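You operate a simulated robot arm through the tools that you are given. There is no shell and no other tool.

You run a simulated robot arm. Do the job below in one go: nothing can be reset, and whatever is moved stays where it is left.

TASK
Glue the teal sheet on the board in the frame and leave it under the weight.
Fine: blue brush and glue pot; brush back, lid on. Set down upright: blue brush. A coat counts when it lies all over at full strength: go over it till it gets no stronger.

It is judged by the outcome, as a careful person would: the job done as asked, and still so three seconds after it is handed in. It fails if anything else is knocked over, pushed out of place, dropped, spilled or broken. Lids that push on must go on centred and level and be pressed home; caps that screw on are set level and turned clockwise until they are tight. Flat cloth is picked up by pressing the open fingertips on it (5 to 10 N) and closing them slowly along it; thin cloth reads only 2 to 8 mm in the jaws.

THE ROBOT
A 6-joint arm with a fingered hand, fixed in place. Base frame: the origin is on the floor under the middle of its stand, x ahead of it, y to its left, z up; the work surface is at about z = 0.9. Lengths are in m, angles in rad, forces in N, time in s.
With the tool pointing down near the work surface it reaches from about 0.28 to 0.8 m from the base axis. Its first joint turns from -2.897 to 2.897 rad. Payload 4 kg.
Tool frame: the origin (TCP) lies between the finger pads and is the grasp point; the fingertips stand 0.026 m ahead of it; z points along the fingers, y is the line along which they close. The gripper opens to 0.132 m; its body begins 0.073 m behind the TCP. The gripper is a hand of 5 fingers: y runs from the thumb to the fingers, the wrist lies at [0, 0, -0.239] in the tool frame.
Orientation is told as [roll, pitch, yaw] about the base's x, y, z axes, in that order, counted from this pose: with the fingers straight down and closing along the base's y, the tool's x points along the base's -x, its y along +y and its z along -z.

THE INTERFACE
- The arm moves only by the tool drive_tool. Its argument "motion" is one flat list of numbers, 6 for each row, row after row: the shift along the tool's x, y, z in m, then the turn, a rotation vector about the tool's x, y, z in rad. In form: [dx, dy, dz, wx, wy, wz, dx, dy, dz, wx, wy, wz, ...]. A call has 1 to 20 rows; each row is the pose to reach, as a shift and turn from the pose commanded when the call began, along the tool's axes at that moment. Each row takes 0.2 s and may step no farther than 0.05 m and 0.15 rad from the row before; otherwise, the whole call is refused. Where a pose cannot be reached the arm comes as near as it can. A force on the tool above 60 N (or 10 N above the force at the start of the call, whichever is more), or a blocked arm, ends the call early, and 0.2 s more pass. In this call time passes only in rows, and 0.2 s behind the last. It gives the time, the measured TCP pose, the force on the tool (base axes), the opening and the grip force at its end, in the units of the frame above (readings bear some noise), with the torque about the TCP (base axes, N m) and any sound that the robot's microphone picked up, and new pictures: "pictures" is both (left out), scene, wrist or none.
- Cameras (640 x 400 px; columns grow to the right, rows downward): "scene" is fixed at [0.4006, 0.6494, 1.473]; the picture's right is [-0.79, -0.61, 0.00], its down [-0.49, 0.64, -0.59] and it looks along [0.36, -0.46, -0.81] (base axes); focal length 214 px, centre (320, 200). "wrist" rides on the gripper at [0.085, 0.002, -0.097] in the tool frame; the picture's right is [-0.02, 1.00, 0.00], its down [-0.75, -0.02, -0.66] and it looks along [-0.66, -0.01, 0.75] (tool axes); focal length 270 px, centre (320, 200). There is no depth. A picture from a camera that has moved, and an enlarged one, comes with that camera's place and axes in the base frame and with its lens.
- finger_targets(finger1, finger2, finger3, finger4, thumb_bend): sets how far each is bent, from 0 (flat) to 1 (curled in); at 0.3 the hand is open as for a grip, at 0.7 the pads meet at the TCP. One left out holds its place. A second passes; each finger stops where it meets its share of the squeeze, and holds until it gets a number again. It is the only way to open and close the hand. It gives what a move gives, with no picture; readings hold the bend of each and the force on the fingers (four entries, about 0 where the hand has none), thumb and palm.
- enlarge(camera, box): a new picture of the part [left, top, right, bottom] of that camera's present view, enlarged. It takes no simulated time.
- sign_off(): hands the job in; it is judged then, once.

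Places have to be worked out from the pictures, the camera data and where the tool is seen. Open the gripper and draw the arm clear of the work before you hand the job in, unless the task says otherwise.

The tools are called after "Call:" by a JSON object that holds its "fn" and its "kwargs". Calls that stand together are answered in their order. drive_tool: Moves the arm, as the interface text tells. Its arguments: {"type":"object","properties":{"motion":{"type":"array","items":{"type":"number"}},"pictures":{"type":"string","enum":["both","scene","wrist","none"]}},"required":["motion"]} The other tools are called the same way: finger_targets (finger1, finger2, finger3, finger4, thumb_bend) moves the fingers one by one; enlarge (camera, box) takes an enlarged picture of a part of a camera's view; sign_off () hands the job in.

At the start:

```text
time: 0.0
ee_pos: [0.3566, 0.2276, 1.2707]
ee_rot: [0.0, -0.001, 0.001]
force: [-0.6, 0.2, 0.3]
moment: [-0.02, 0.0, -0.02]
grip_width: 0.1317
gripper_force: 0.0
shape: jaw
bend: [0.3, 0.3, 0.3, 0.3, 0.3]
finger forces: [0.0, 0.0, 0.0, 0.0, 0.0, 0.0]
```

scene: 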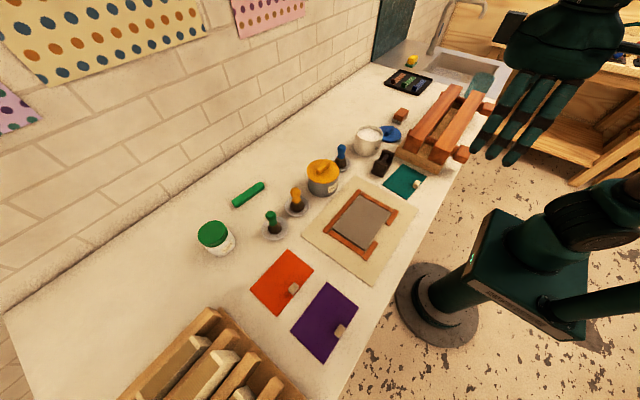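
wrist: 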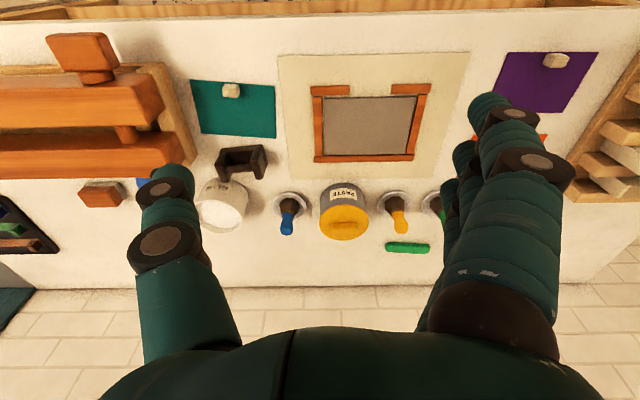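

I'll begin by looking closely at the things on the bench from both cameras before moving anything.

Call:
{"fn": "enlarge", "kwargs": {"camera": "scene", "box": [300, 60, 500, 185]}}

Call:
{"fn": "enlarge", "kwargs": {"camera": "scene", "box": [180, 140, 440, 302]}}

Call:
{"fn": "enlarge", "kwargs": {"camera": "wrist", "box": [180, 40, 480, 260]}}

Call:
{"fn": "enlarge", "kwargs": {"camera": "wrist", "box": [0, 20, 300, 220]}}

```text
3.20 times, centred on (400, 122) of scene
camera zoom: at [0.4006, 0.6494, 1.473], right [-0.79, -0.61, 0.0], down [-0.49, 0.64, -0.59], along [0.36, -0.46, -0.81], focal length 686 px, centre (64, 448)
```

zoom: 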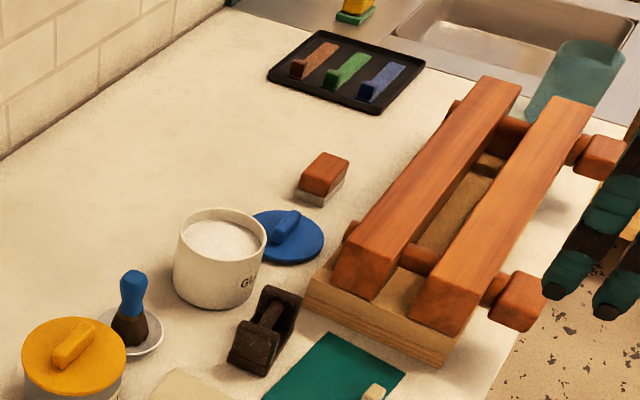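

```text
2.46 times, centred on (310, 221) of scene
camera zoom: at [0.4006, 0.6494, 1.473], right [-0.79, -0.61, 0.0], down [-0.49, 0.64, -0.59], along [0.36, -0.46, -0.81], focal length 528 px, centre (345, 148)
```

zoom: 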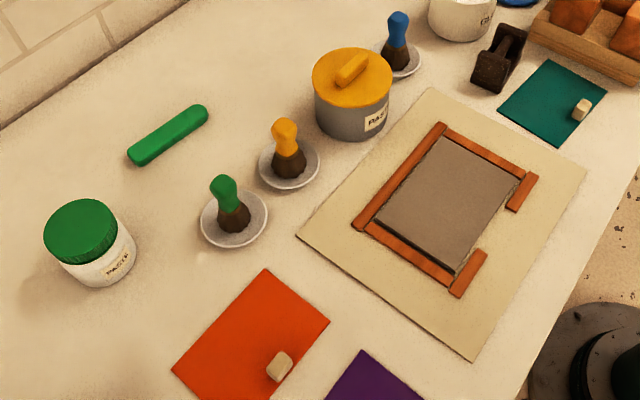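

```text
1.82 times, centred on (330, 150) of wrist
camera zoom: at [0.2714, 0.23, 1.369], right [0.02, 1.0, 0.0], down [0.75, -0.02, 0.66], along [0.66, -0.01, -0.75], focal length 491 px, centre (302, 291)
```

zoom: 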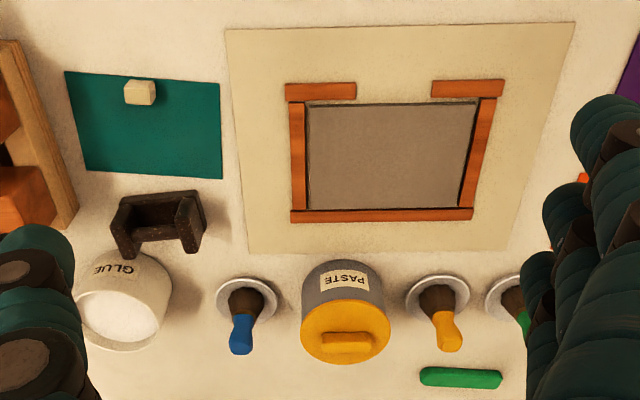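

```text
2.00 times, centred on (150, 120) of wrist
camera zoom: at [0.2714, 0.23, 1.369], right [0.02, 1.0, 0.0], down [0.75, -0.02, 0.66], along [0.66, -0.01, -0.75], focal length 541 px, centre (660, 360)
```

zoom: 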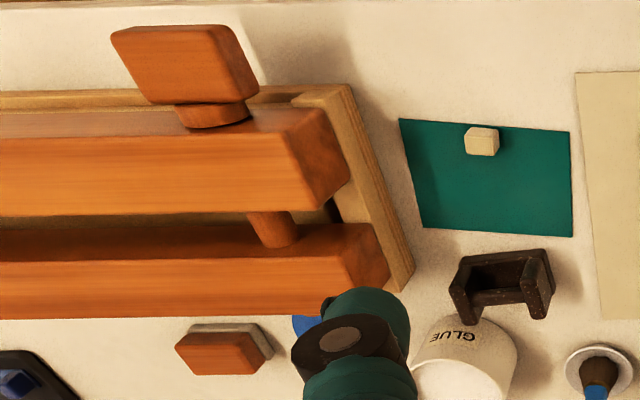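

I want a clearer look at the dark object (probably the weight), the sheet's tab and the brush before planning the moves.

Call:
{"fn": "enlarge", "kwargs": {"camera": "scene", "box": [350, 120, 450, 200]}}

Call:
{"fn": "enlarge", "kwargs": {"camera": "scene", "box": [300, 110, 420, 190]}}

Call:
{"fn": "enlarge", "kwargs": {"camera": "wrist", "box": [180, 60, 300, 250]}}

Call:
{"fn": "enlarge", "kwargs": {"camera": "scene", "box": [290, 160, 430, 290]}}

```text
5.00 times, centred on (400, 160) of scene
camera zoom: at [0.4006, 0.6494, 1.473], right [-0.79, -0.61, 0.0], down [-0.49, 0.64, -0.59], along [0.36, -0.46, -0.81], focal length 1072 px, centre (-80, 400)
```

zoom: 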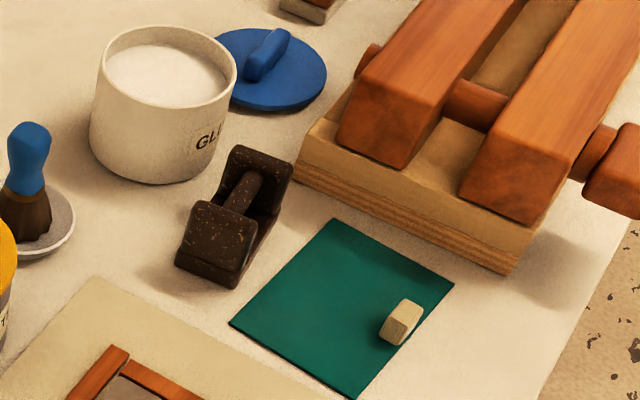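

```text
5.00 times, centred on (360, 150) of scene
camera zoom: at [0.4006, 0.6494, 1.473], right [-0.79, -0.61, 0.0], down [-0.49, 0.64, -0.59], along [0.36, -0.46, -0.81], focal length 1072 px, centre (120, 450)
```

zoom: 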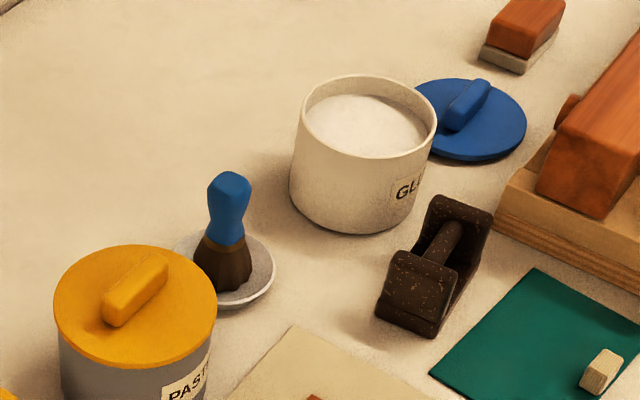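

```text
2.11 times, centred on (240, 155) of wrist
camera zoom: at [0.2714, 0.23, 1.369], right [0.02, 1.0, 0.0], down [0.75, -0.02, 0.66], along [0.66, -0.01, -0.75], focal length 569 px, centre (488, 295)
```

zoom: 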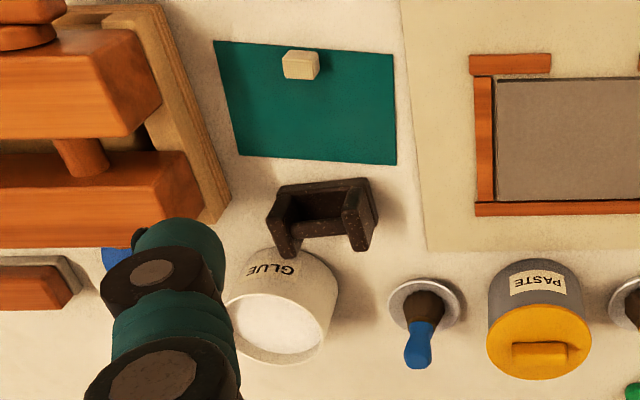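

```text
3.08 times, centred on (360, 225) of scene
camera zoom: at [0.4006, 0.6494, 1.473], right [-0.79, -0.61, 0.0], down [-0.49, 0.64, -0.59], along [0.36, -0.46, -0.81], focal length 660 px, centre (197, 123)
```

zoom: 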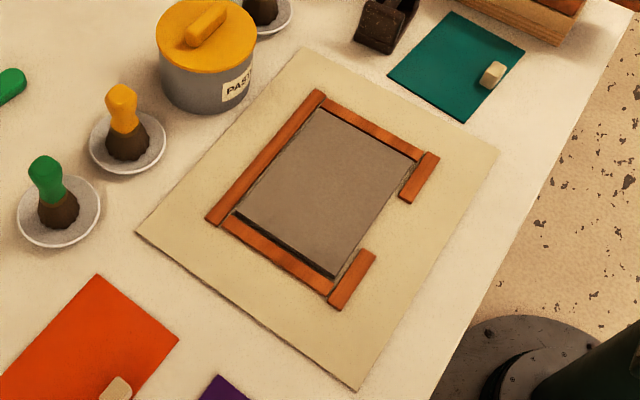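

The blue brush stands upright in its dish near (0.695, 0.15), the open glue pot is near (0.67, 0.0), the weight near (0.57, 0.07), the board near (0.50, 0.32). I move the hand to a hover in front of the brush to measure things better, staying high above everything.

Call:
{"fn": "drive_tool", "kwargs": {"motion": [-0.035, -0.011, 0.0215, 0, 0, 0, -0.07, -0.022, 0.043, 0, 0, 0, -0.105, -0.033, 0.0645, 0, 0, 0, -0.14, -0.044, 0.086, 0, 0, 0, -0.175, -0.055, 0.1075, 0, 0, 0, -0.21, -0.066, 0.129, 0, 0, 0, -0.2434, -0.0776, 0.1507, 0, 0, 0], "pictures": "both"}}

```text
time: 1.6
ee_pos: [0.601, 0.1496, 1.122]
ee_rot: [0.003, -0.003, 0.0]
force: [0.1, -0.6, -0.1]
moment: [0.01, -0.04, -0.03]
grip_width: 0.1317
gripper_force: 0.0
shape: jaw
bend: [0.3, 0.3, 0.3, 0.3, 0.3]
finger forces: [0.1, 0.1, 0.0, 0.0, 0.1, 0.0]
camera wrist: at [0.5155, 0.1509, 1.2198], right [0.02, 1.0, 0.0], down [0.75, -0.02, 0.66], along [0.66, -0.01, -0.75], focal length 270 px, centre (320, 200)
```

scene: 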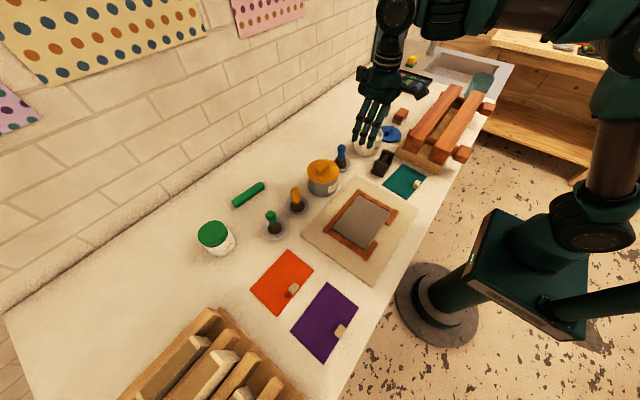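
wrist: 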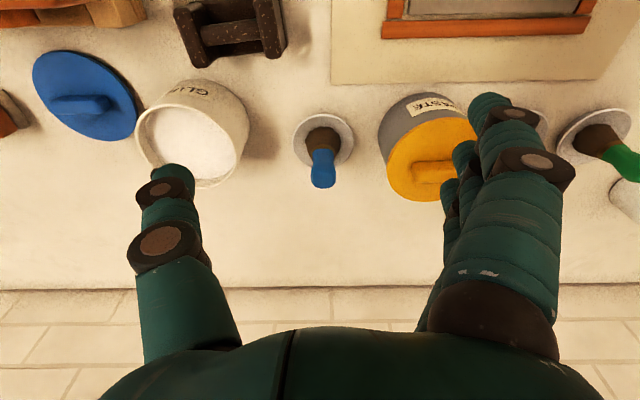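

The view now shows brush, pot, lid and weight close up; I enlarge to measure them accurately.

Call:
{"fn": "enlarge", "kwargs": {"camera": "wrist", "box": [260, 90, 400, 210]}}

Call:
{"fn": "enlarge", "kwargs": {"camera": "wrist", "box": [0, 0, 320, 200]}}

Call:
{"fn": "enlarge", "kwargs": {"camera": "scene", "box": [320, 100, 440, 200]}}

```text
3.33 times, centred on (330, 150) of wrist
camera zoom: at [0.5155, 0.1509, 1.2198], right [0.02, 1.0, 0.0], down [0.75, -0.02, 0.66], along [0.66, -0.01, -0.75], focal length 901 px, centre (287, 367)
```

zoom: 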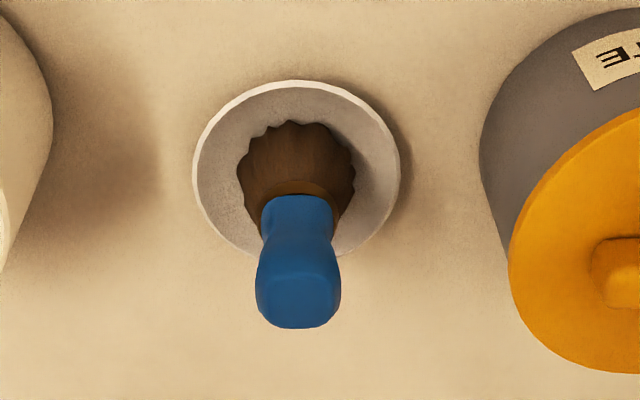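

```text
2.00 times, centred on (160, 100) of wrist
camera zoom: at [0.5155, 0.1509, 1.2198], right [0.02, 1.0, 0.0], down [0.75, -0.02, 0.66], along [0.66, -0.01, -0.75], focal length 541 px, centre (640, 400)
```

zoom: 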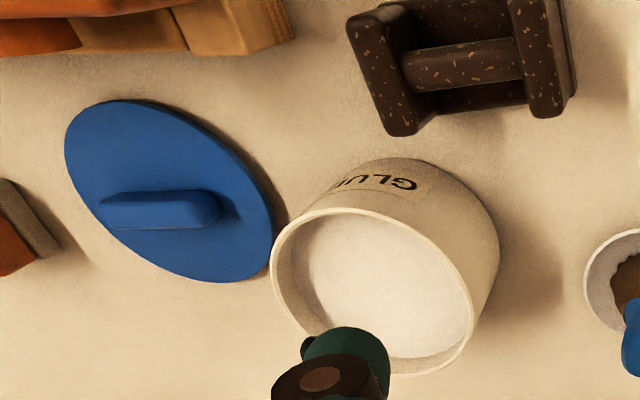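

```text
4.00 times, centred on (380, 150) of scene
camera zoom: at [0.4006, 0.6494, 1.473], right [-0.79, -0.61, 0.0], down [-0.49, 0.64, -0.59], along [0.36, -0.46, -0.81], focal length 858 px, centre (80, 400)
```

zoom: 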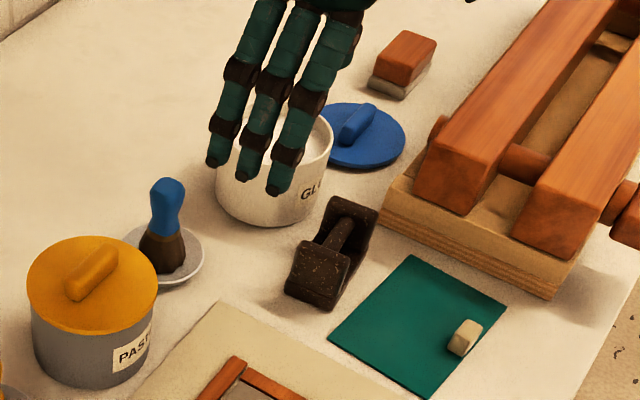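

Brush axis comes out at about (0.687, 0.152), handle from z≈0.948 to 0.995. I part-close the hand so the fingers clear the paste pot on descent.

Call:
{"fn": "finger_targets", "kwargs": {"finger1": 0.47, "finger2": 0.47, "finger3": 0.47, "finger4": 0.47, "thumb_bend": 0.47}}

Call:
{"fn": "drive_tool", "kwargs": {"motion": [-0.03, 0.001, 0.02, 0, 0, 0, -0.06, 0.002, 0.04, 0, 0, 0, -0.087, 0.0028, 0.06, 0, 0, 0], "pictures": "both"}}

```text
time: 2.6
ee_pos: [0.6002, 0.1476, 1.1206]
ee_rot: [0.0, -0.002, 0.0]
force: [-0.2, -0.6, -0.6]
moment: [0.04, 0.0, -0.04]
grip_width: 0.0854
gripper_force: 0.0
shape: fingers
bend: [0.47, 0.47, 0.47, 0.47, 0.47]
finger forces: [0.0, 0.0, 0.0, 0.0, 0.1, 0.0]
```

```text
time: 3.4
ee_pos: [0.6903, 0.1514, 1.064]
ee_rot: [-0.001, -0.001, 0.0]
force: [-0.3, 0.2, 0.4]
moment: [0.03, -0.03, 0.01]
grip_width: 0.0856
gripper_force: 0.1
shape: fingers
bend: [0.47, 0.47, 0.47, 0.47, 0.47]
finger forces: [0.0, 0.0, 0.0, 0.1, 0.1, 0.0]
camera wrist: at [0.6035, 0.1545, 1.1614], right [0.02, 1.0, 0.0], down [0.75, -0.02, 0.66], along [0.66, -0.01, -0.75], focal length 270 px, centre (320, 200)
```

scene: 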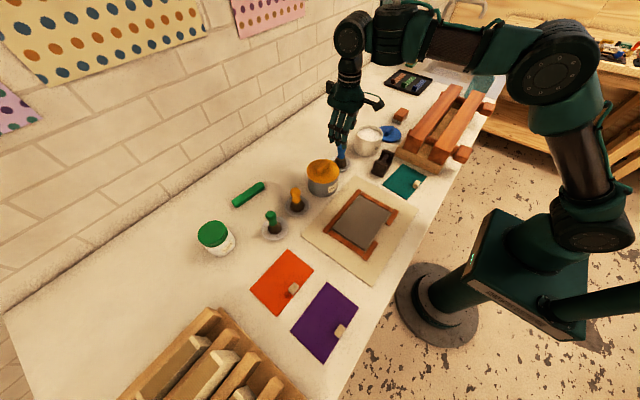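
wrist: 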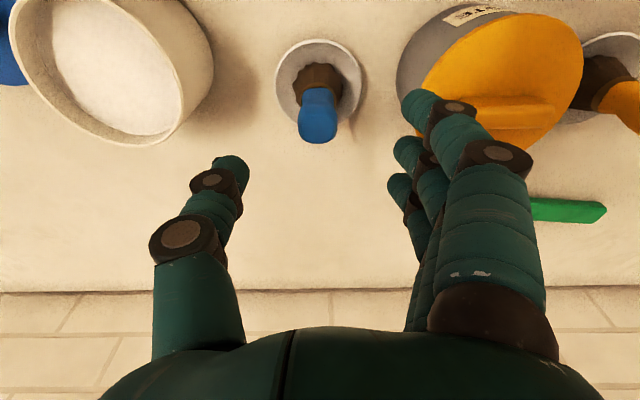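

The brush lies centred between thumb and fingers in y; I enlarge to refine its x position.

Call:
{"fn": "enlarge", "kwargs": {"camera": "wrist", "box": [260, 20, 380, 170]}}

Call:
{"fn": "enlarge", "kwargs": {"camera": "scene", "box": [300, 70, 400, 190]}}

```text
2.67 times, centred on (320, 95) of wrist
camera zoom: at [0.6035, 0.1545, 1.1614], right [0.02, 1.0, 0.0], down [0.75, -0.02, 0.66], along [0.66, -0.01, -0.75], focal length 721 px, centre (320, 480)
```

zoom: 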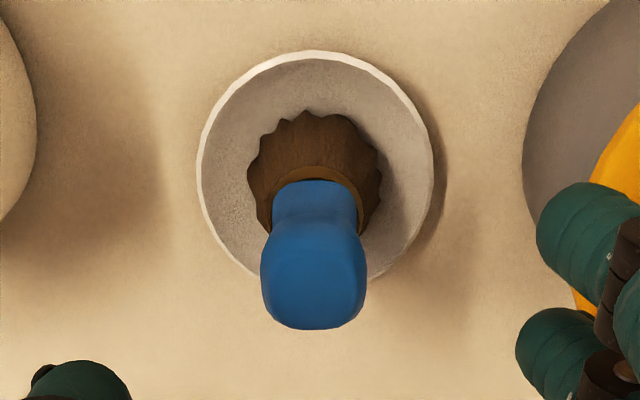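

```text
3.33 times, centred on (350, 130) of scene
camera zoom: at [0.4006, 0.6494, 1.473], right [-0.79, -0.61, 0.0], down [-0.49, 0.64, -0.59], along [0.36, -0.46, -0.81], focal length 715 px, centre (220, 433)
```

zoom: 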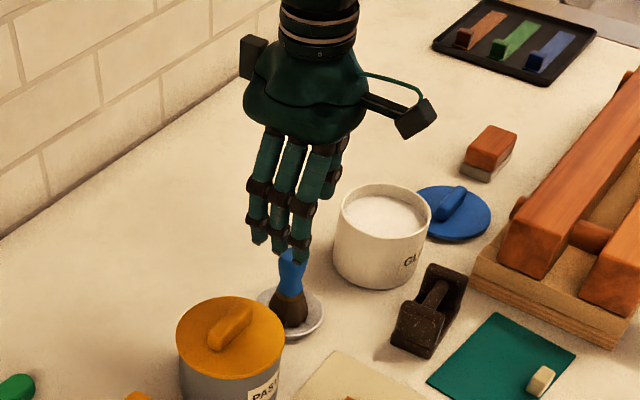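

Position confirmed at about (0.687, 0.152). I narrow the hand a bit more for clearance to the paste pot and go down around the handle.

Call:
{"fn": "finger_targets", "kwargs": {"finger1": 0.54, "finger2": 0.54, "finger3": 0.54, "finger4": 0.54, "thumb_bend": 0.54}}

Call:
{"fn": "drive_tool", "kwargs": {"motion": [0, 0, 0.015, 0, 0, 0, 0, 0, 0.03, 0, 0, 0, 0, 0, 0.042, 0, 0, 0], "pictures": "both"}}

```text
time: 4.4
ee_pos: [0.6895, 0.152, 1.0633]
ee_rot: [0.0, 0.001, 0.0]
force: [0.1, 0.4, 0.3]
moment: [-0.03, 0.02, 0.03]
grip_width: 0.0635
gripper_force: 0.0
shape: fingers
bend: [0.54, 0.54, 0.54, 0.54, 0.54]
finger forces: [0.0, 0.0, 0.0, 0.0, 0.1, 0.0]
```

```text
time: 5.2
ee_pos: [0.6887, 0.1513, 1.0205]
ee_rot: [0.0, 0.001, 0.0]
force: [0.1, -0.1, -0.5]
moment: [0.02, 0.02, -0.02]
grip_width: 0.0635
gripper_force: 0.1
shape: fingers
bend: [0.54, 0.54, 0.54, 0.54, 0.54]
finger forces: [0.1, 0.1, 0.0, 0.1, 0.0, 0.1]
camera wrist: at [0.6027, 0.1548, 1.1178], right [0.02, 1.0, 0.0], down [0.75, -0.02, 0.66], along [0.66, -0.01, -0.75], focal length 270 px, centre (320, 200)
```

scene: 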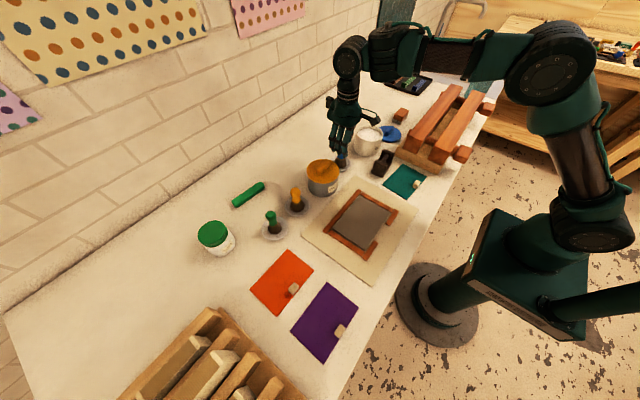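
wrist: 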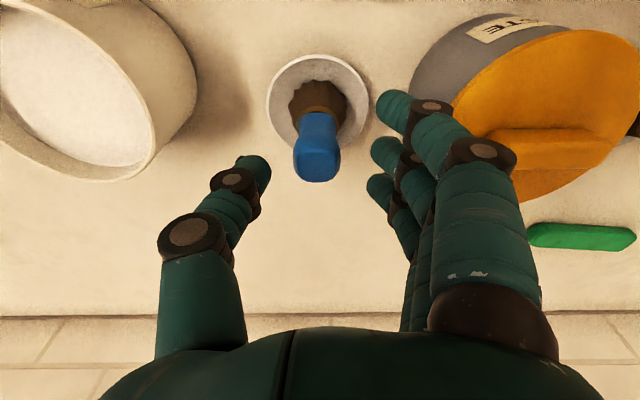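

The handle sits between thumb and fingers. I descend the rest of the way to about z = 0.973 so that the pads meet the handle's neck.

Call:
{"fn": "drive_tool", "kwargs": {"motion": [0.0005, 0, 0.016, 0, 0, 0, 0.001, 0, 0.032, 0, 0, 0, 0.0015, 0, 0.047, 0, 0, 0], "pictures": "both"}}

Call:
{"fn": "enlarge", "kwargs": {"camera": "wrist", "box": [220, 70, 460, 250]}}

Call:
{"fn": "enlarge", "kwargs": {"camera": "scene", "box": [300, 90, 400, 190]}}

```text
time: 6.0
ee_pos: [0.6868, 0.1524, 0.9718]
ee_rot: [0.001, -0.003, 0.0]
force: [0.6, 0.1, -0.3]
moment: [0.01, 0.0, 0.01]
grip_width: 0.0638
gripper_force: 0.0
shape: fingers
bend: [0.54, 0.54, 0.54, 0.54, 0.54]
finger forces: [0.0, 0.1, 0.0, 0.1, 0.0, 0.0]
camera wrist: at [0.6012, 0.1553, 1.0698], right [0.02, 1.0, 0.0], down [0.75, -0.02, 0.66], along [0.66, -0.01, -0.75], focal length 270 px, centre (320, 200)
```

scene: 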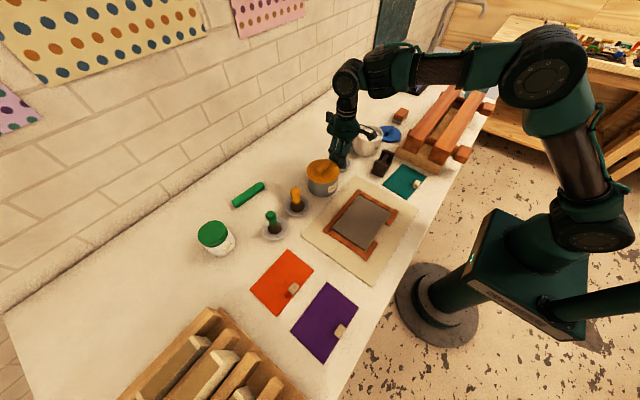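
wrist: 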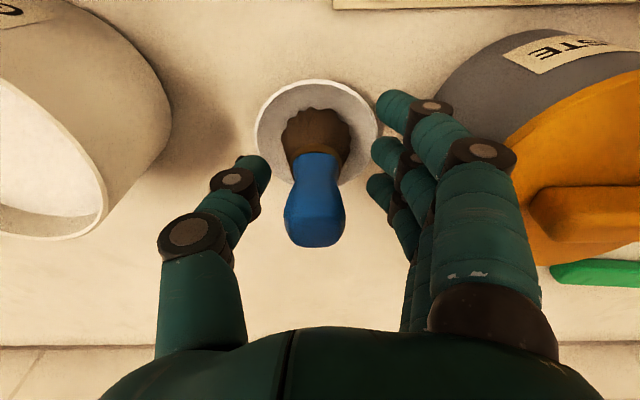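

```text
2.22 times, centred on (340, 160) of wrist
camera zoom: at [0.6012, 0.1553, 1.0698], right [0.02, 1.0, 0.0], down [0.75, -0.02, 0.66], along [0.66, -0.01, -0.75], focal length 601 px, centre (276, 289)
```

zoom: 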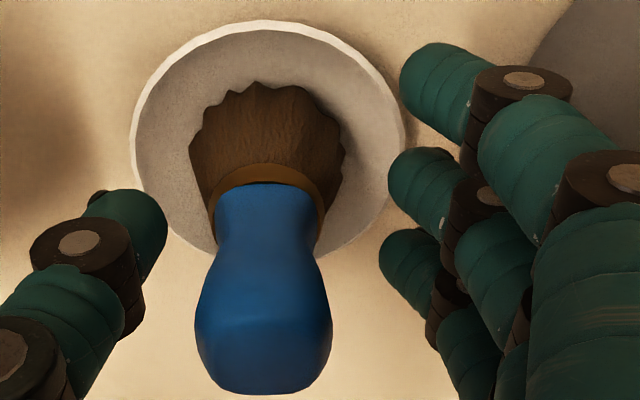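

```text
4.00 times, centred on (350, 140) of scene
camera zoom: at [0.4006, 0.6494, 1.473], right [-0.79, -0.61, 0.0], down [-0.49, 0.64, -0.59], along [0.36, -0.46, -0.81], focal length 858 px, centre (200, 440)
```

zoom: 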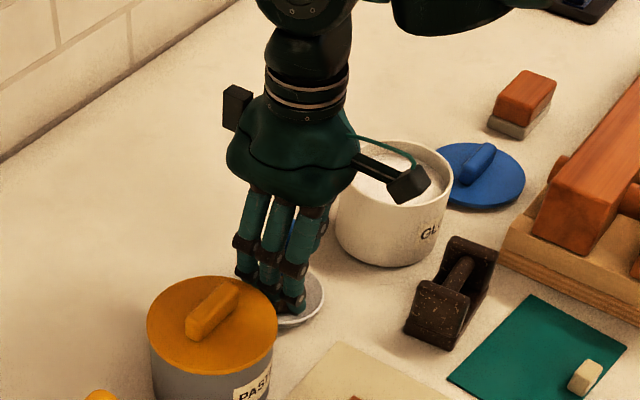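

Fingers 2 and 3 straddle the handle's x and the thumb opposes them. I close the thumb and the two middle fingers on the neck of the handle.

Call:
{"fn": "finger_targets", "kwargs": {"finger1": 0.6, "finger2": 0.75, "finger3": 0.75, "finger4": 0.6, "thumb_bend": 0.75}}

Call:
{"fn": "enlarge", "kwargs": {"camera": "wrist", "box": [220, 70, 460, 250]}}

```text
time: 7.0
ee_pos: [0.6875, 0.1519, 0.9723]
ee_rot: [0.001, -0.003, -0.001]
force: [-0.4, -1.6, 10.6]
moment: [0.15, 0.07, -0.01]
grip_width: 0.0426
gripper_force: 19.8
shape: fingers
bend: [0.6, 0.65, 0.65, 0.6, 0.67]
finger forces: [0.0, 8.7, 9.5, 0.1, 21.7, 0.1]
```

```text
2.22 times, centred on (340, 160) of wrist
camera zoom: at [0.6011, 0.155, 1.0702], right [0.02, 1.0, 0.0], down [0.75, -0.02, 0.66], along [0.66, -0.01, -0.75], focal length 601 px, centre (276, 289)
```

zoom: 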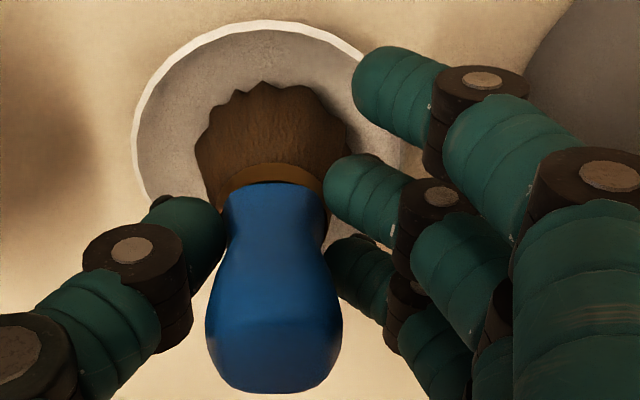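

The grip holds at about 20 N. I lift the brush straight up 10 cm.

Call:
{"fn": "drive_tool", "kwargs": {"motion": [0, 0, -0.01, 0, 0, 0, 0, 0, -0.03, 0, 0, 0, 0, 0, -0.05, 0, 0, 0, 0, 0, -0.075, 0, 0, 0, 0, 0, -0.1, 0, 0, 0], "pictures": "both"}}

Call:
{"fn": "enlarge", "kwargs": {"camera": "wrist", "box": [160, 50, 460, 250]}}

Call:
{"fn": "enlarge", "kwargs": {"camera": "scene", "box": [300, 80, 420, 190]}}

```text
time: 8.2
ee_pos: [0.6862, 0.1529, 1.072]
ee_rot: [0.0, 0.001, 0.001]
force: [-0.3, -0.3, -0.3]
moment: [-0.03, 0.01, 0.0]
grip_width: 0.0424
gripper_force: 17.8
shape: fingers
bend: [0.6, 0.65, 0.65, 0.6, 0.67]
finger forces: [0.0, 8.1, 8.8, 0.0, 19.1, 0.0]
camera wrist: at [0.6009, 0.1553, 1.1692], right [0.02, 1.0, 0.0], down [0.75, -0.02, 0.66], along [0.66, -0.01, -0.75], focal length 270 px, centre (320, 200)
```

scene: 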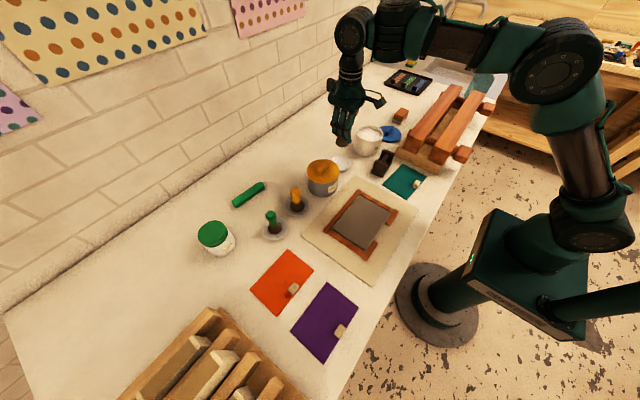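
wrist: 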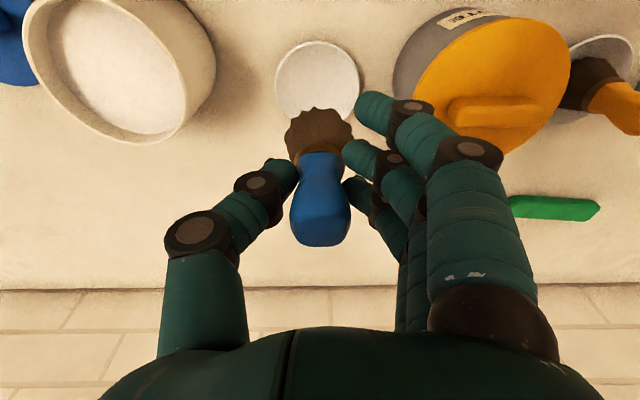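

```text
2.00 times, centred on (310, 150) of wrist
camera zoom: at [0.6009, 0.1553, 1.1692], right [0.02, 1.0, 0.0], down [0.75, -0.02, 0.66], along [0.66, -0.01, -0.75], focal length 541 px, centre (340, 300)
```

zoom: 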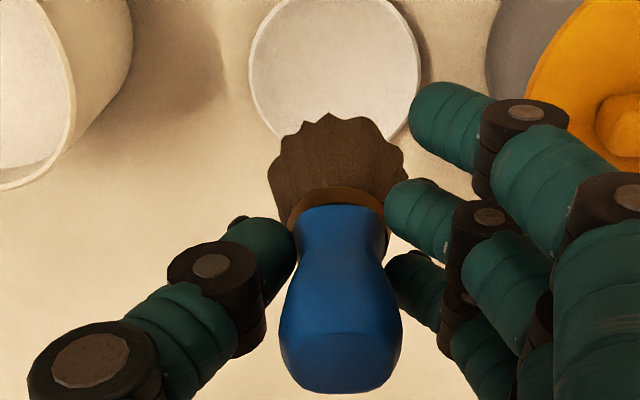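

```text
3.64 times, centred on (360, 135) of scene
camera zoom: at [0.4006, 0.6494, 1.473], right [-0.79, -0.61, 0.0], down [-0.49, 0.64, -0.59], along [0.36, -0.46, -0.81], focal length 780 px, centre (174, 436)
```

zoom: 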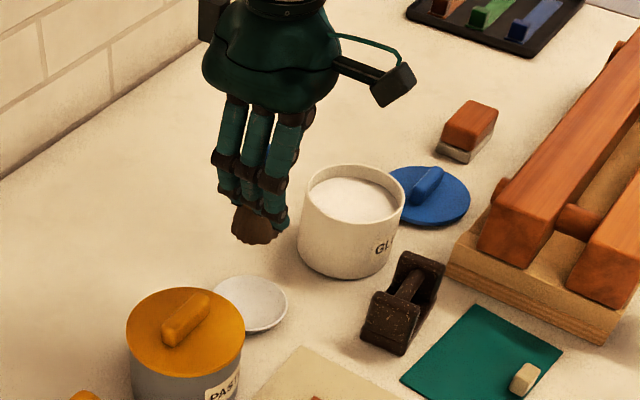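

The brush is held upright, dish empty below it. I carry it toward the glue pot, staying at this height, to check the pot's centre from closer.

Call:
{"fn": "drive_tool", "kwargs": {"motion": [0.005, -0.03, -0.005, 0, 0, 0, 0.011, -0.06, -0.01, 0, 0, 0, 0.017, -0.09, -0.01, 0, 0, 0, 0.023, -0.122, -0.01, 0, 0, 0], "pictures": "both"}}

Call:
{"fn": "enlarge", "kwargs": {"camera": "wrist", "box": [140, 0, 460, 220]}}

Call:
{"fn": "enlarge", "kwargs": {"camera": "scene", "box": [320, 90, 420, 170]}}

```text
time: 9.2
ee_pos: [0.6617, 0.0314, 1.0824]
ee_rot: [-0.001, -0.001, 0.002]
force: [0.2, 0.3, -0.3]
moment: [0.0, -0.01, -0.01]
grip_width: 0.0423
gripper_force: 17.8
shape: fingers
bend: [0.6, 0.65, 0.64, 0.6, 0.67]
finger forces: [0.0, 8.0, 8.6, 0.1, 19.4, 0.0]
camera wrist: at [0.5774, 0.0342, 1.1799], right [0.02, 1.0, 0.0], down [0.75, -0.01, 0.66], along [0.66, -0.01, -0.75], focal length 270 px, centre (320, 200)
```

scene: 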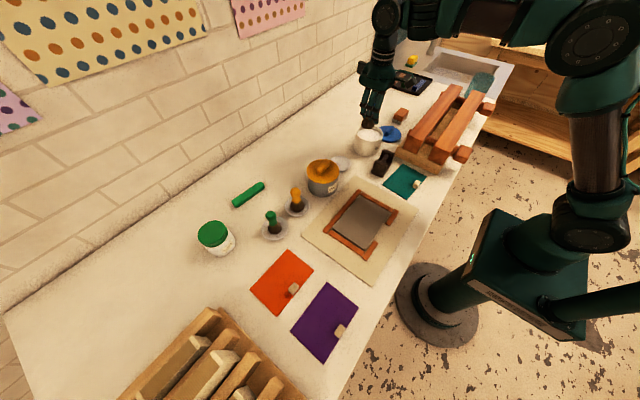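
wrist: 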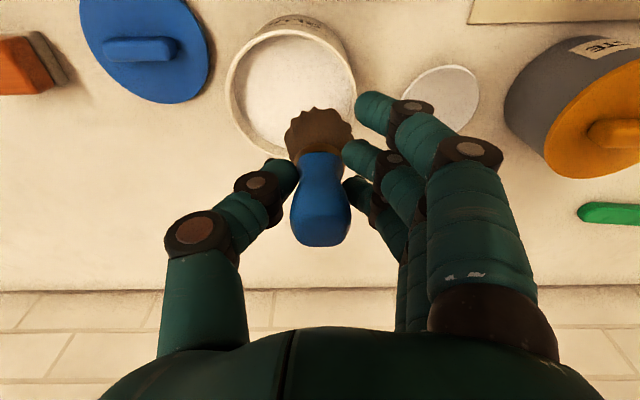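

```text
1.82 times, centred on (300, 110) of wrist
camera zoom: at [0.5774, 0.0342, 1.1799], right [0.02, 1.0, 0.0], down [0.75, -0.01, 0.66], along [0.66, -0.01, -0.75], focal length 491 px, centre (356, 364)
```

zoom: 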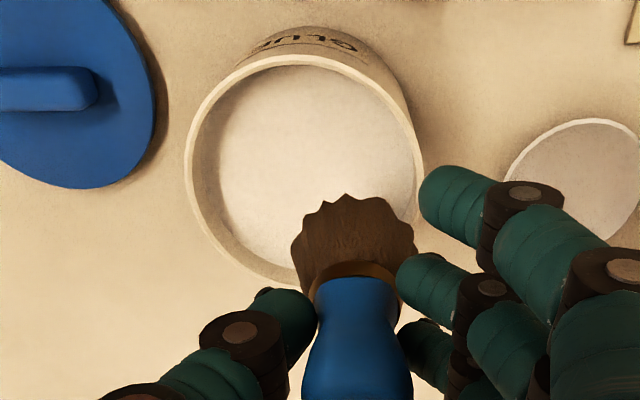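

```text
5.00 times, centred on (370, 130) of scene
camera zoom: at [0.4006, 0.6494, 1.473], right [-0.79, -0.61, 0.0], down [-0.49, 0.64, -0.59], along [0.36, -0.46, -0.81], focal length 1072 px, centre (70, 550)
```

zoom: 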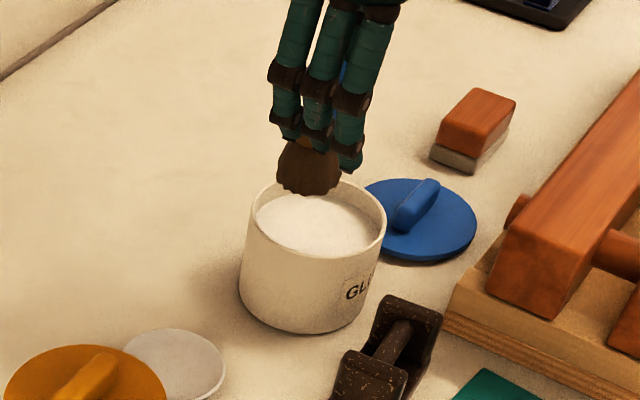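

The pot rim centre works out at about (0.662, 0.009), rim z ≈ 0.963. I centre the brush over the pot and lower it until the bristles enter the glue while the fingertips stay above the rim.

Call:
{"fn": "drive_tool", "kwargs": {"motion": [0, -0.011, 0, 0, 0, 0, 0, -0.022, 0.01, 0, 0, 0, 0, -0.022, 0.035, 0, 0, 0, 0, -0.022, 0.06, 0, 0, 0, 0, -0.022, 0.08, 0, 0, 0], "pictures": "both"}}

Call:
{"fn": "enlarge", "kwargs": {"camera": "wrist", "box": [160, 50, 460, 250]}}

Call:
{"fn": "enlarge", "kwargs": {"camera": "scene", "box": [320, 90, 420, 170]}}

```text
time: 10.3
ee_pos: [0.6641, 0.0097, 1.0271]
ee_rot: [0.001, -0.019, 0.002]
force: [-3.3, 0.0, 17.8]
moment: [0.23, 0.13, 0.05]
grip_width: 0.043
gripper_force: 30.3
shape: fingers
bend: [0.6, 0.68, 0.67, 0.6, 0.68]
finger forces: [0.1, 19.2, 14.3, 0.0, 26.3, 0.1]
stopped in row 5: the force on the tool passed its limit at 86 N (the readings are from after the stop); the commanded pose is now the measured one
camera wrist: at [0.5774, 0.0121, 1.1229], right [0.02, 1.0, 0.0], down [0.74, -0.01, 0.67], along [0.67, -0.01, -0.74], focal length 270 px, centre (320, 200)
```

scene: 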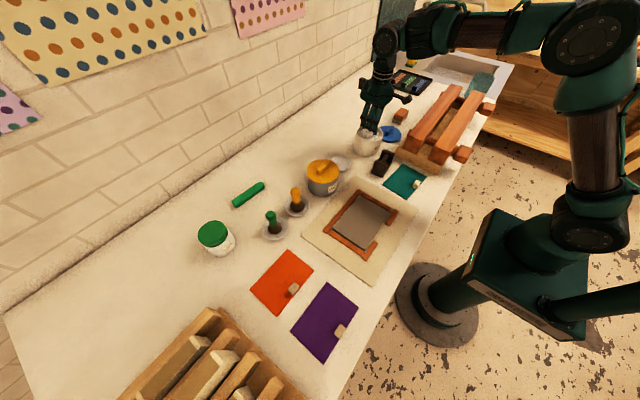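
wrist: 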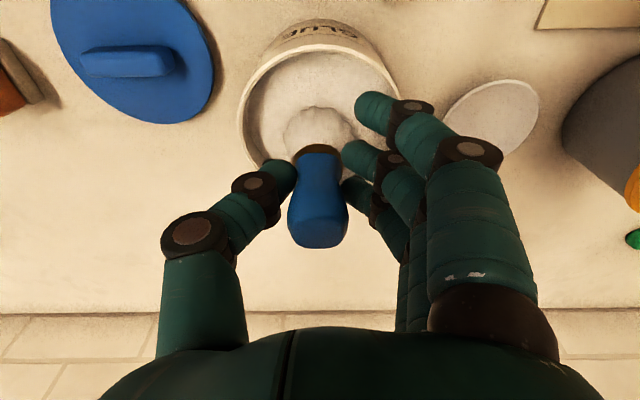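

```text
2.00 times, centred on (310, 150) of wrist
camera zoom: at [0.5774, 0.0121, 1.1229], right [0.02, 1.0, 0.0], down [0.74, -0.01, 0.67], along [0.67, -0.01, -0.74], focal length 541 px, centre (340, 300)
```

zoom: 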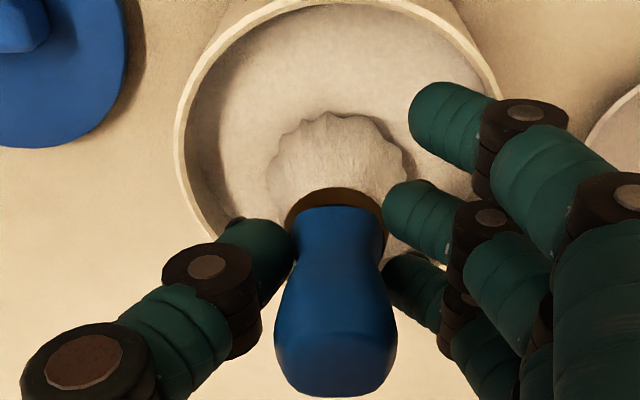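

```text
5.00 times, centred on (370, 130) of scene
camera zoom: at [0.4006, 0.6494, 1.473], right [-0.79, -0.61, 0.0], down [-0.49, 0.64, -0.59], along [0.36, -0.46, -0.81], focal length 1072 px, centre (70, 550)
```

zoom: 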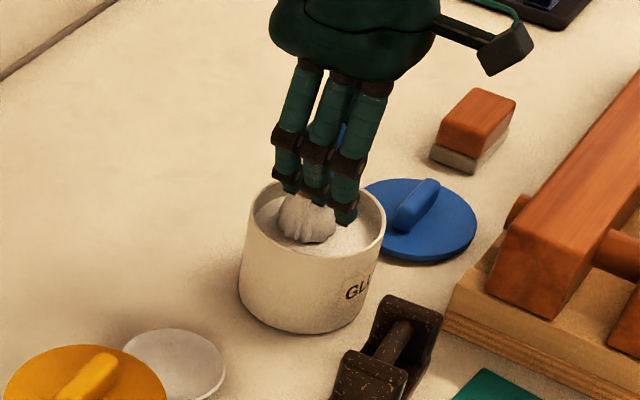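

The bristles met the glue (hard stop at TCP z≈1.027), and the brush is now loaded white; the grip still holds. I back off upward gently and take out the small pitch that the stop caused.

Call:
{"fn": "drive_tool", "kwargs": {"motion": [0, 0, -0.01, 0, 0.005, 0, 0, 0, -0.025, 0, 0.01, 0, 0, 0, -0.045, 0, 0.019, 0, 0, 0, -0.065, 0, 0.019, 0], "pictures": "both"}}

Call:
{"fn": "enlarge", "kwargs": {"camera": "wrist", "box": [160, 50, 460, 250]}}

Call:
{"fn": "enlarge", "kwargs": {"camera": "scene", "box": [320, 60, 440, 170]}}

```text
time: 11.3
ee_pos: [0.663, 0.0074, 1.0899]
ee_rot: [0.0, 0.004, 0.004]
force: [-0.2, -0.1, -0.1]
moment: [-0.01, 0.0, 0.02]
grip_width: 0.0422
gripper_force: 18.7
shape: fingers
bend: [0.6, 0.65, 0.65, 0.6, 0.68]
finger forces: [0.1, 8.1, 8.4, 0.0, 21.0, 0.1]
camera wrist: at [0.5789, 0.0116, 1.1882], right [0.02, 1.0, 0.0], down [0.75, -0.01, 0.66], along [0.66, -0.01, -0.75], focal length 270 px, centre (320, 200)
```

scene: 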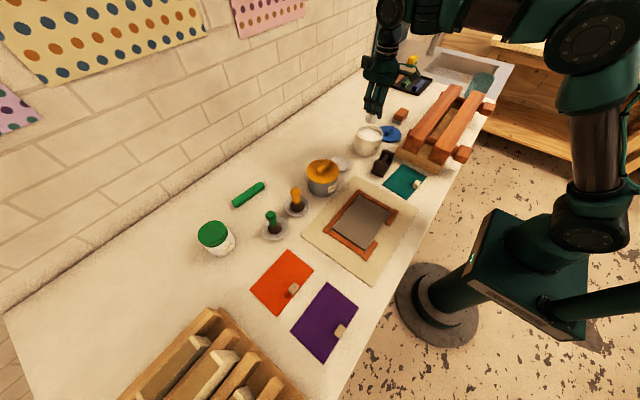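
wrist: 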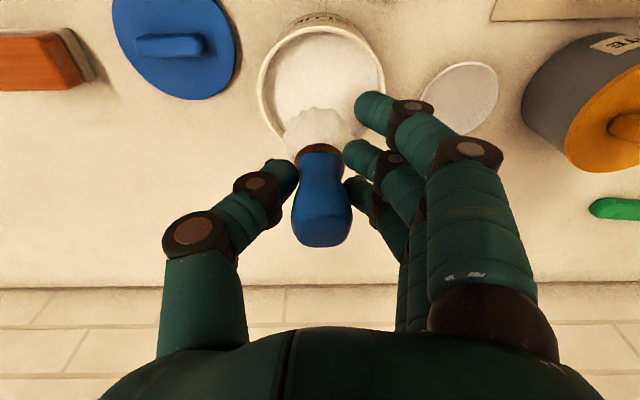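

```text
2.00 times, centred on (310, 150) of wrist
camera zoom: at [0.5789, 0.0116, 1.1882], right [0.02, 1.0, 0.0], down [0.75, -0.01, 0.66], along [0.66, -0.01, -0.75], focal length 541 px, centre (340, 300)
```

zoom: 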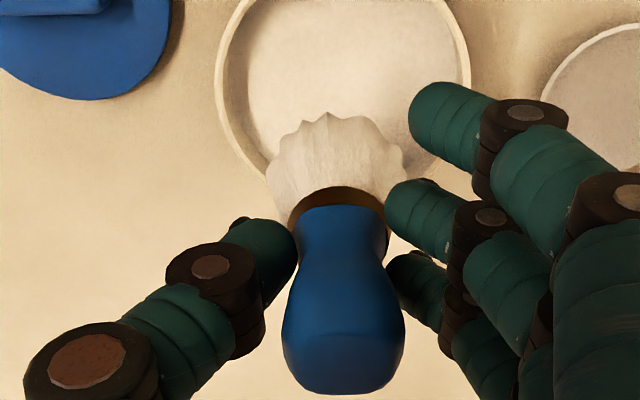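

```text
3.64 times, centred on (380, 115) of scene
camera zoom: at [0.4006, 0.6494, 1.473], right [-0.79, -0.61, 0.0], down [-0.49, 0.64, -0.59], along [0.36, -0.46, -0.81], focal length 780 px, centre (102, 509)
```

zoom: 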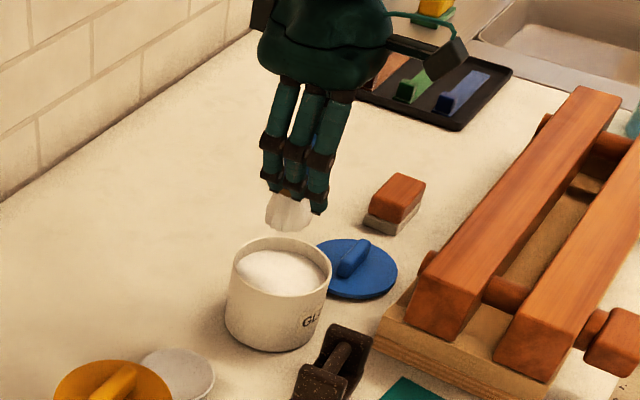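

The brush is loaded with glue and held straight. I carry it over to the board at the same height.

Call:
{"fn": "drive_tool", "kwargs": {"motion": [0.02, 0.0386, 0, 0, 0, 0, 0.04, 0.0772, 0, 0, 0, 0, 0.06, 0.1158, 0, 0, 0, 0, 0.08, 0.1544, 0, 0, 0, 0, 0.1, 0.193, 0, 0, 0, 0, 0.12, 0.2316, 0, 0, 0, 0, 0.14, 0.2702, 0, 0, 0, 0, 0.16, 0.309, 0, 0, 0, -0.004], "pictures": "both"}}

Call:
{"fn": "enlarge", "kwargs": {"camera": "wrist", "box": [150, 0, 490, 210]}}

Call:
{"fn": "enlarge", "kwargs": {"camera": "scene", "box": [290, 140, 430, 280]}}

```text
time: 13.1
ee_pos: [0.5023, 0.317, 1.0888]
ee_rot: [0.0, 0.001, 0.006]
force: [0.3, 0.7, -1.3]
moment: [-0.04, 0.01, 0.01]
grip_width: 0.042
gripper_force: 17.9
shape: fingers
bend: [0.6, 0.65, 0.65, 0.6, 0.68]
finger forces: [0.1, 7.9, 8.2, 0.0, 19.9, 0.0]
camera wrist: at [0.4171, 0.3196, 1.1867], right [0.02, 1.0, 0.0], down [0.75, -0.01, 0.66], along [0.66, -0.01, -0.75], focal length 270 px, centre (320, 200)
```

scene: 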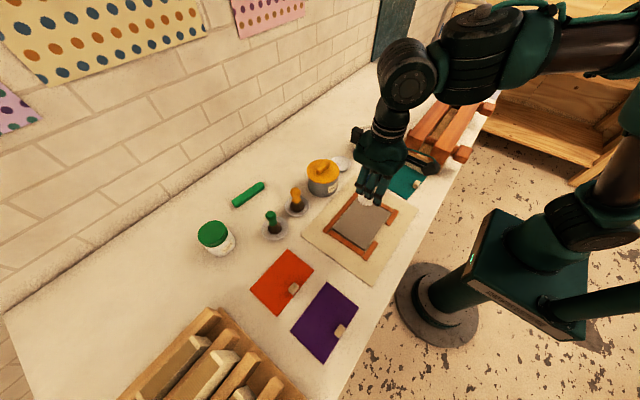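
wrist: 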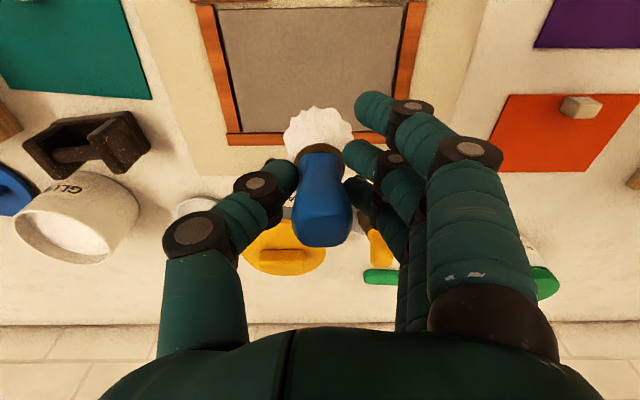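

```text
1.88 times, centred on (320, 105) of wrist
camera zoom: at [0.4171, 0.3196, 1.1867], right [0.02, 1.0, 0.0], down [0.75, -0.01, 0.66], along [0.66, -0.01, -0.75], focal length 509 px, centre (320, 379)
```

zoom: 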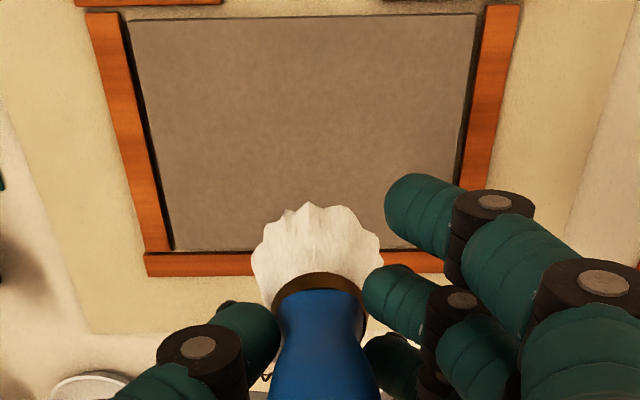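

```text
2.86 times, centred on (360, 210) of scene
camera zoom: at [0.4006, 0.6494, 1.473], right [-0.79, -0.61, 0.0], down [-0.49, 0.64, -0.59], along [0.36, -0.46, -0.81], focal length 613 px, centre (206, 171)
```

zoom: 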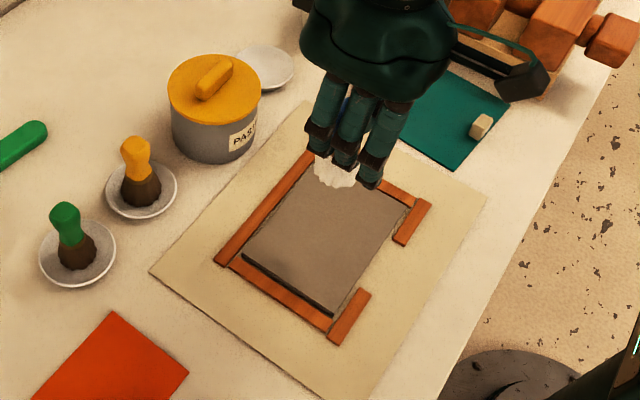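

Board extents come out at about x 0.448–0.560, y 0.230–0.388, centre (0.505, 0.309). I lower the brush over the board centre to roughly 1 cm above it, then I'll feel for contact in small steps.

Call:
{"fn": "drive_tool", "kwargs": {"motion": [0, -0.003, 0.025, 0, 0, 0, 0, -0.006, 0.05, 0, 0, 0, 0, -0.008, 0.075, 0, 0, 0, 0, -0.008, 0.095, 0, 0, 0, 0, -0.008, 0.102, 0, 0, -0.004], "pictures": "both"}}

Call:
{"fn": "enlarge", "kwargs": {"camera": "wrist", "box": [150, 50, 490, 260]}}

Call:
{"fn": "enlarge", "kwargs": {"camera": "scene", "box": [290, 150, 430, 270]}}

```text
time: 14.3
ee_pos: [0.503, 0.3101, 0.9859]
ee_rot: [0.001, 0.004, 0.007]
force: [-0.9, 0.1, 0.1]
moment: [0.0, 0.04, -0.02]
grip_width: 0.042
gripper_force: 17.9
shape: fingers
bend: [0.6, 0.65, 0.65, 0.6, 0.68]
finger forces: [0.0, 7.8, 8.0, 0.1, 19.8, 0.0]
camera wrist: at [0.4177, 0.3122, 1.0845], right [0.01, 1.0, 0.0], down [0.75, -0.01, 0.66], along [0.66, -0.01, -0.75], focal length 270 px, centre (320, 200)
```

scene: 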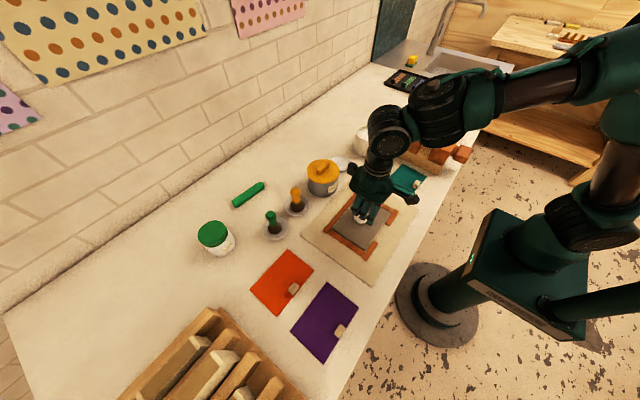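
wrist: 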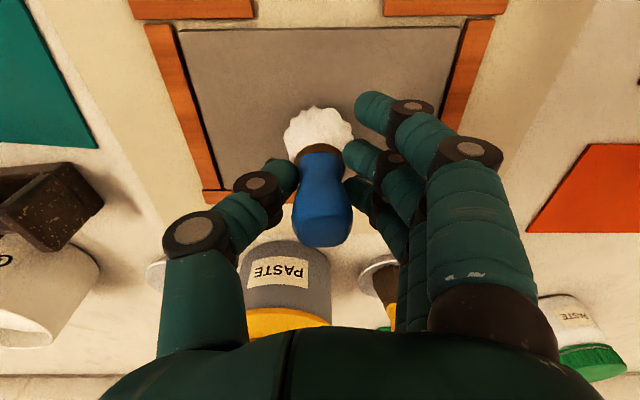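

```text
1.88 times, centred on (320, 155) of wrist
camera zoom: at [0.4177, 0.3122, 1.0845], right [0.01, 1.0, 0.0], down [0.75, -0.01, 0.66], along [0.66, -0.01, -0.75], focal length 509 px, centre (320, 285)
```

zoom: 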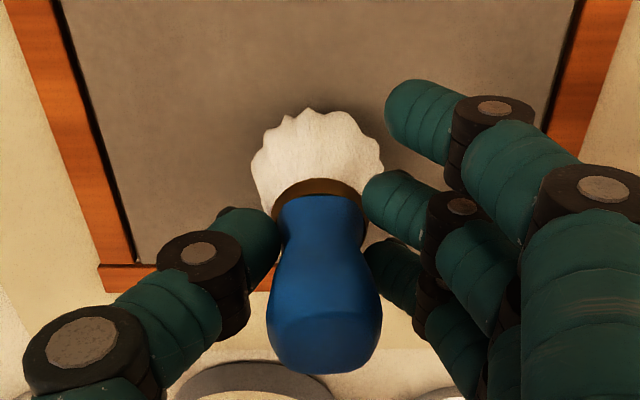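

```text
3.33 times, centred on (360, 210) of scene
camera zoom: at [0.4006, 0.6494, 1.473], right [-0.79, -0.61, 0.0], down [-0.49, 0.64, -0.59], along [0.36, -0.46, -0.81], focal length 715 px, centre (187, 167)
```

zoom: 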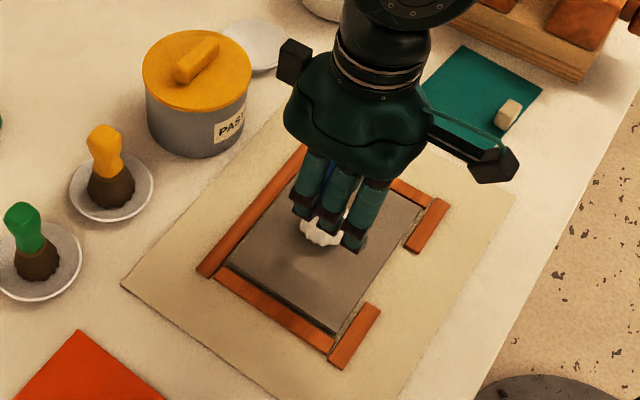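

Bristles are about 1 cm above the board. I lower in small steps and watch the force (also fixing the tiny yaw).

Call:
{"fn": "drive_tool", "kwargs": {"motion": [0, 0, 0.003, 0, 0, 0.004, 0, 0, 0.006, 0, 0, 0.007], "pictures": "none"}}

Call:
{"fn": "drive_tool", "kwargs": {"motion": [0, 0, 0.001, 0, 0, 0, 0, 0, 0.002, 0, 0, 0], "pictures": "none"}}

Call:
{"fn": "drive_tool", "kwargs": {"motion": [0, 0, 0.001, 0, 0, 0, 0, 0, 0.002, 0, 0, 0], "pictures": "none"}}

```text
time: 14.9
ee_pos: [0.5015, 0.3111, 0.9814]
ee_rot: [0.001, 0.001, 0.002]
force: [-0.2, 0.4, -0.4]
moment: [0.05, -0.01, 0.0]
grip_width: 0.0422
gripper_force: 18.3
shape: fingers
bend: [0.6, 0.65, 0.65, 0.6, 0.68]
finger forces: [0.0, 7.8, 7.9, 0.0, 19.8, 0.0]
```

```text
time: 15.5
ee_pos: [0.5019, 0.31, 0.9799]
ee_rot: [0.002, 0.002, 0.002]
force: [-0.3, -0.5, 0.1]
moment: [-0.02, 0.02, -0.02]
grip_width: 0.0419
gripper_force: 18.2
shape: fingers
bend: [0.6, 0.65, 0.65, 0.6, 0.68]
finger forces: [0.0, 7.7, 7.9, 0.1, 19.7, 0.1]
```

```text
time: 16.1
ee_pos: [0.5024, 0.3103, 0.9791]
ee_rot: [0.002, 0.001, 0.001]
force: [0.5, -0.8, 11.9]
moment: [0.2, -0.05, 0.0]
grip_width: 0.0423
gripper_force: 21.9
shape: fingers
bend: [0.6, 0.65, 0.65, 0.6, 0.68]
finger forces: [0.0, 8.7, 12.4, 0.0, 23.5, 0.1]
```

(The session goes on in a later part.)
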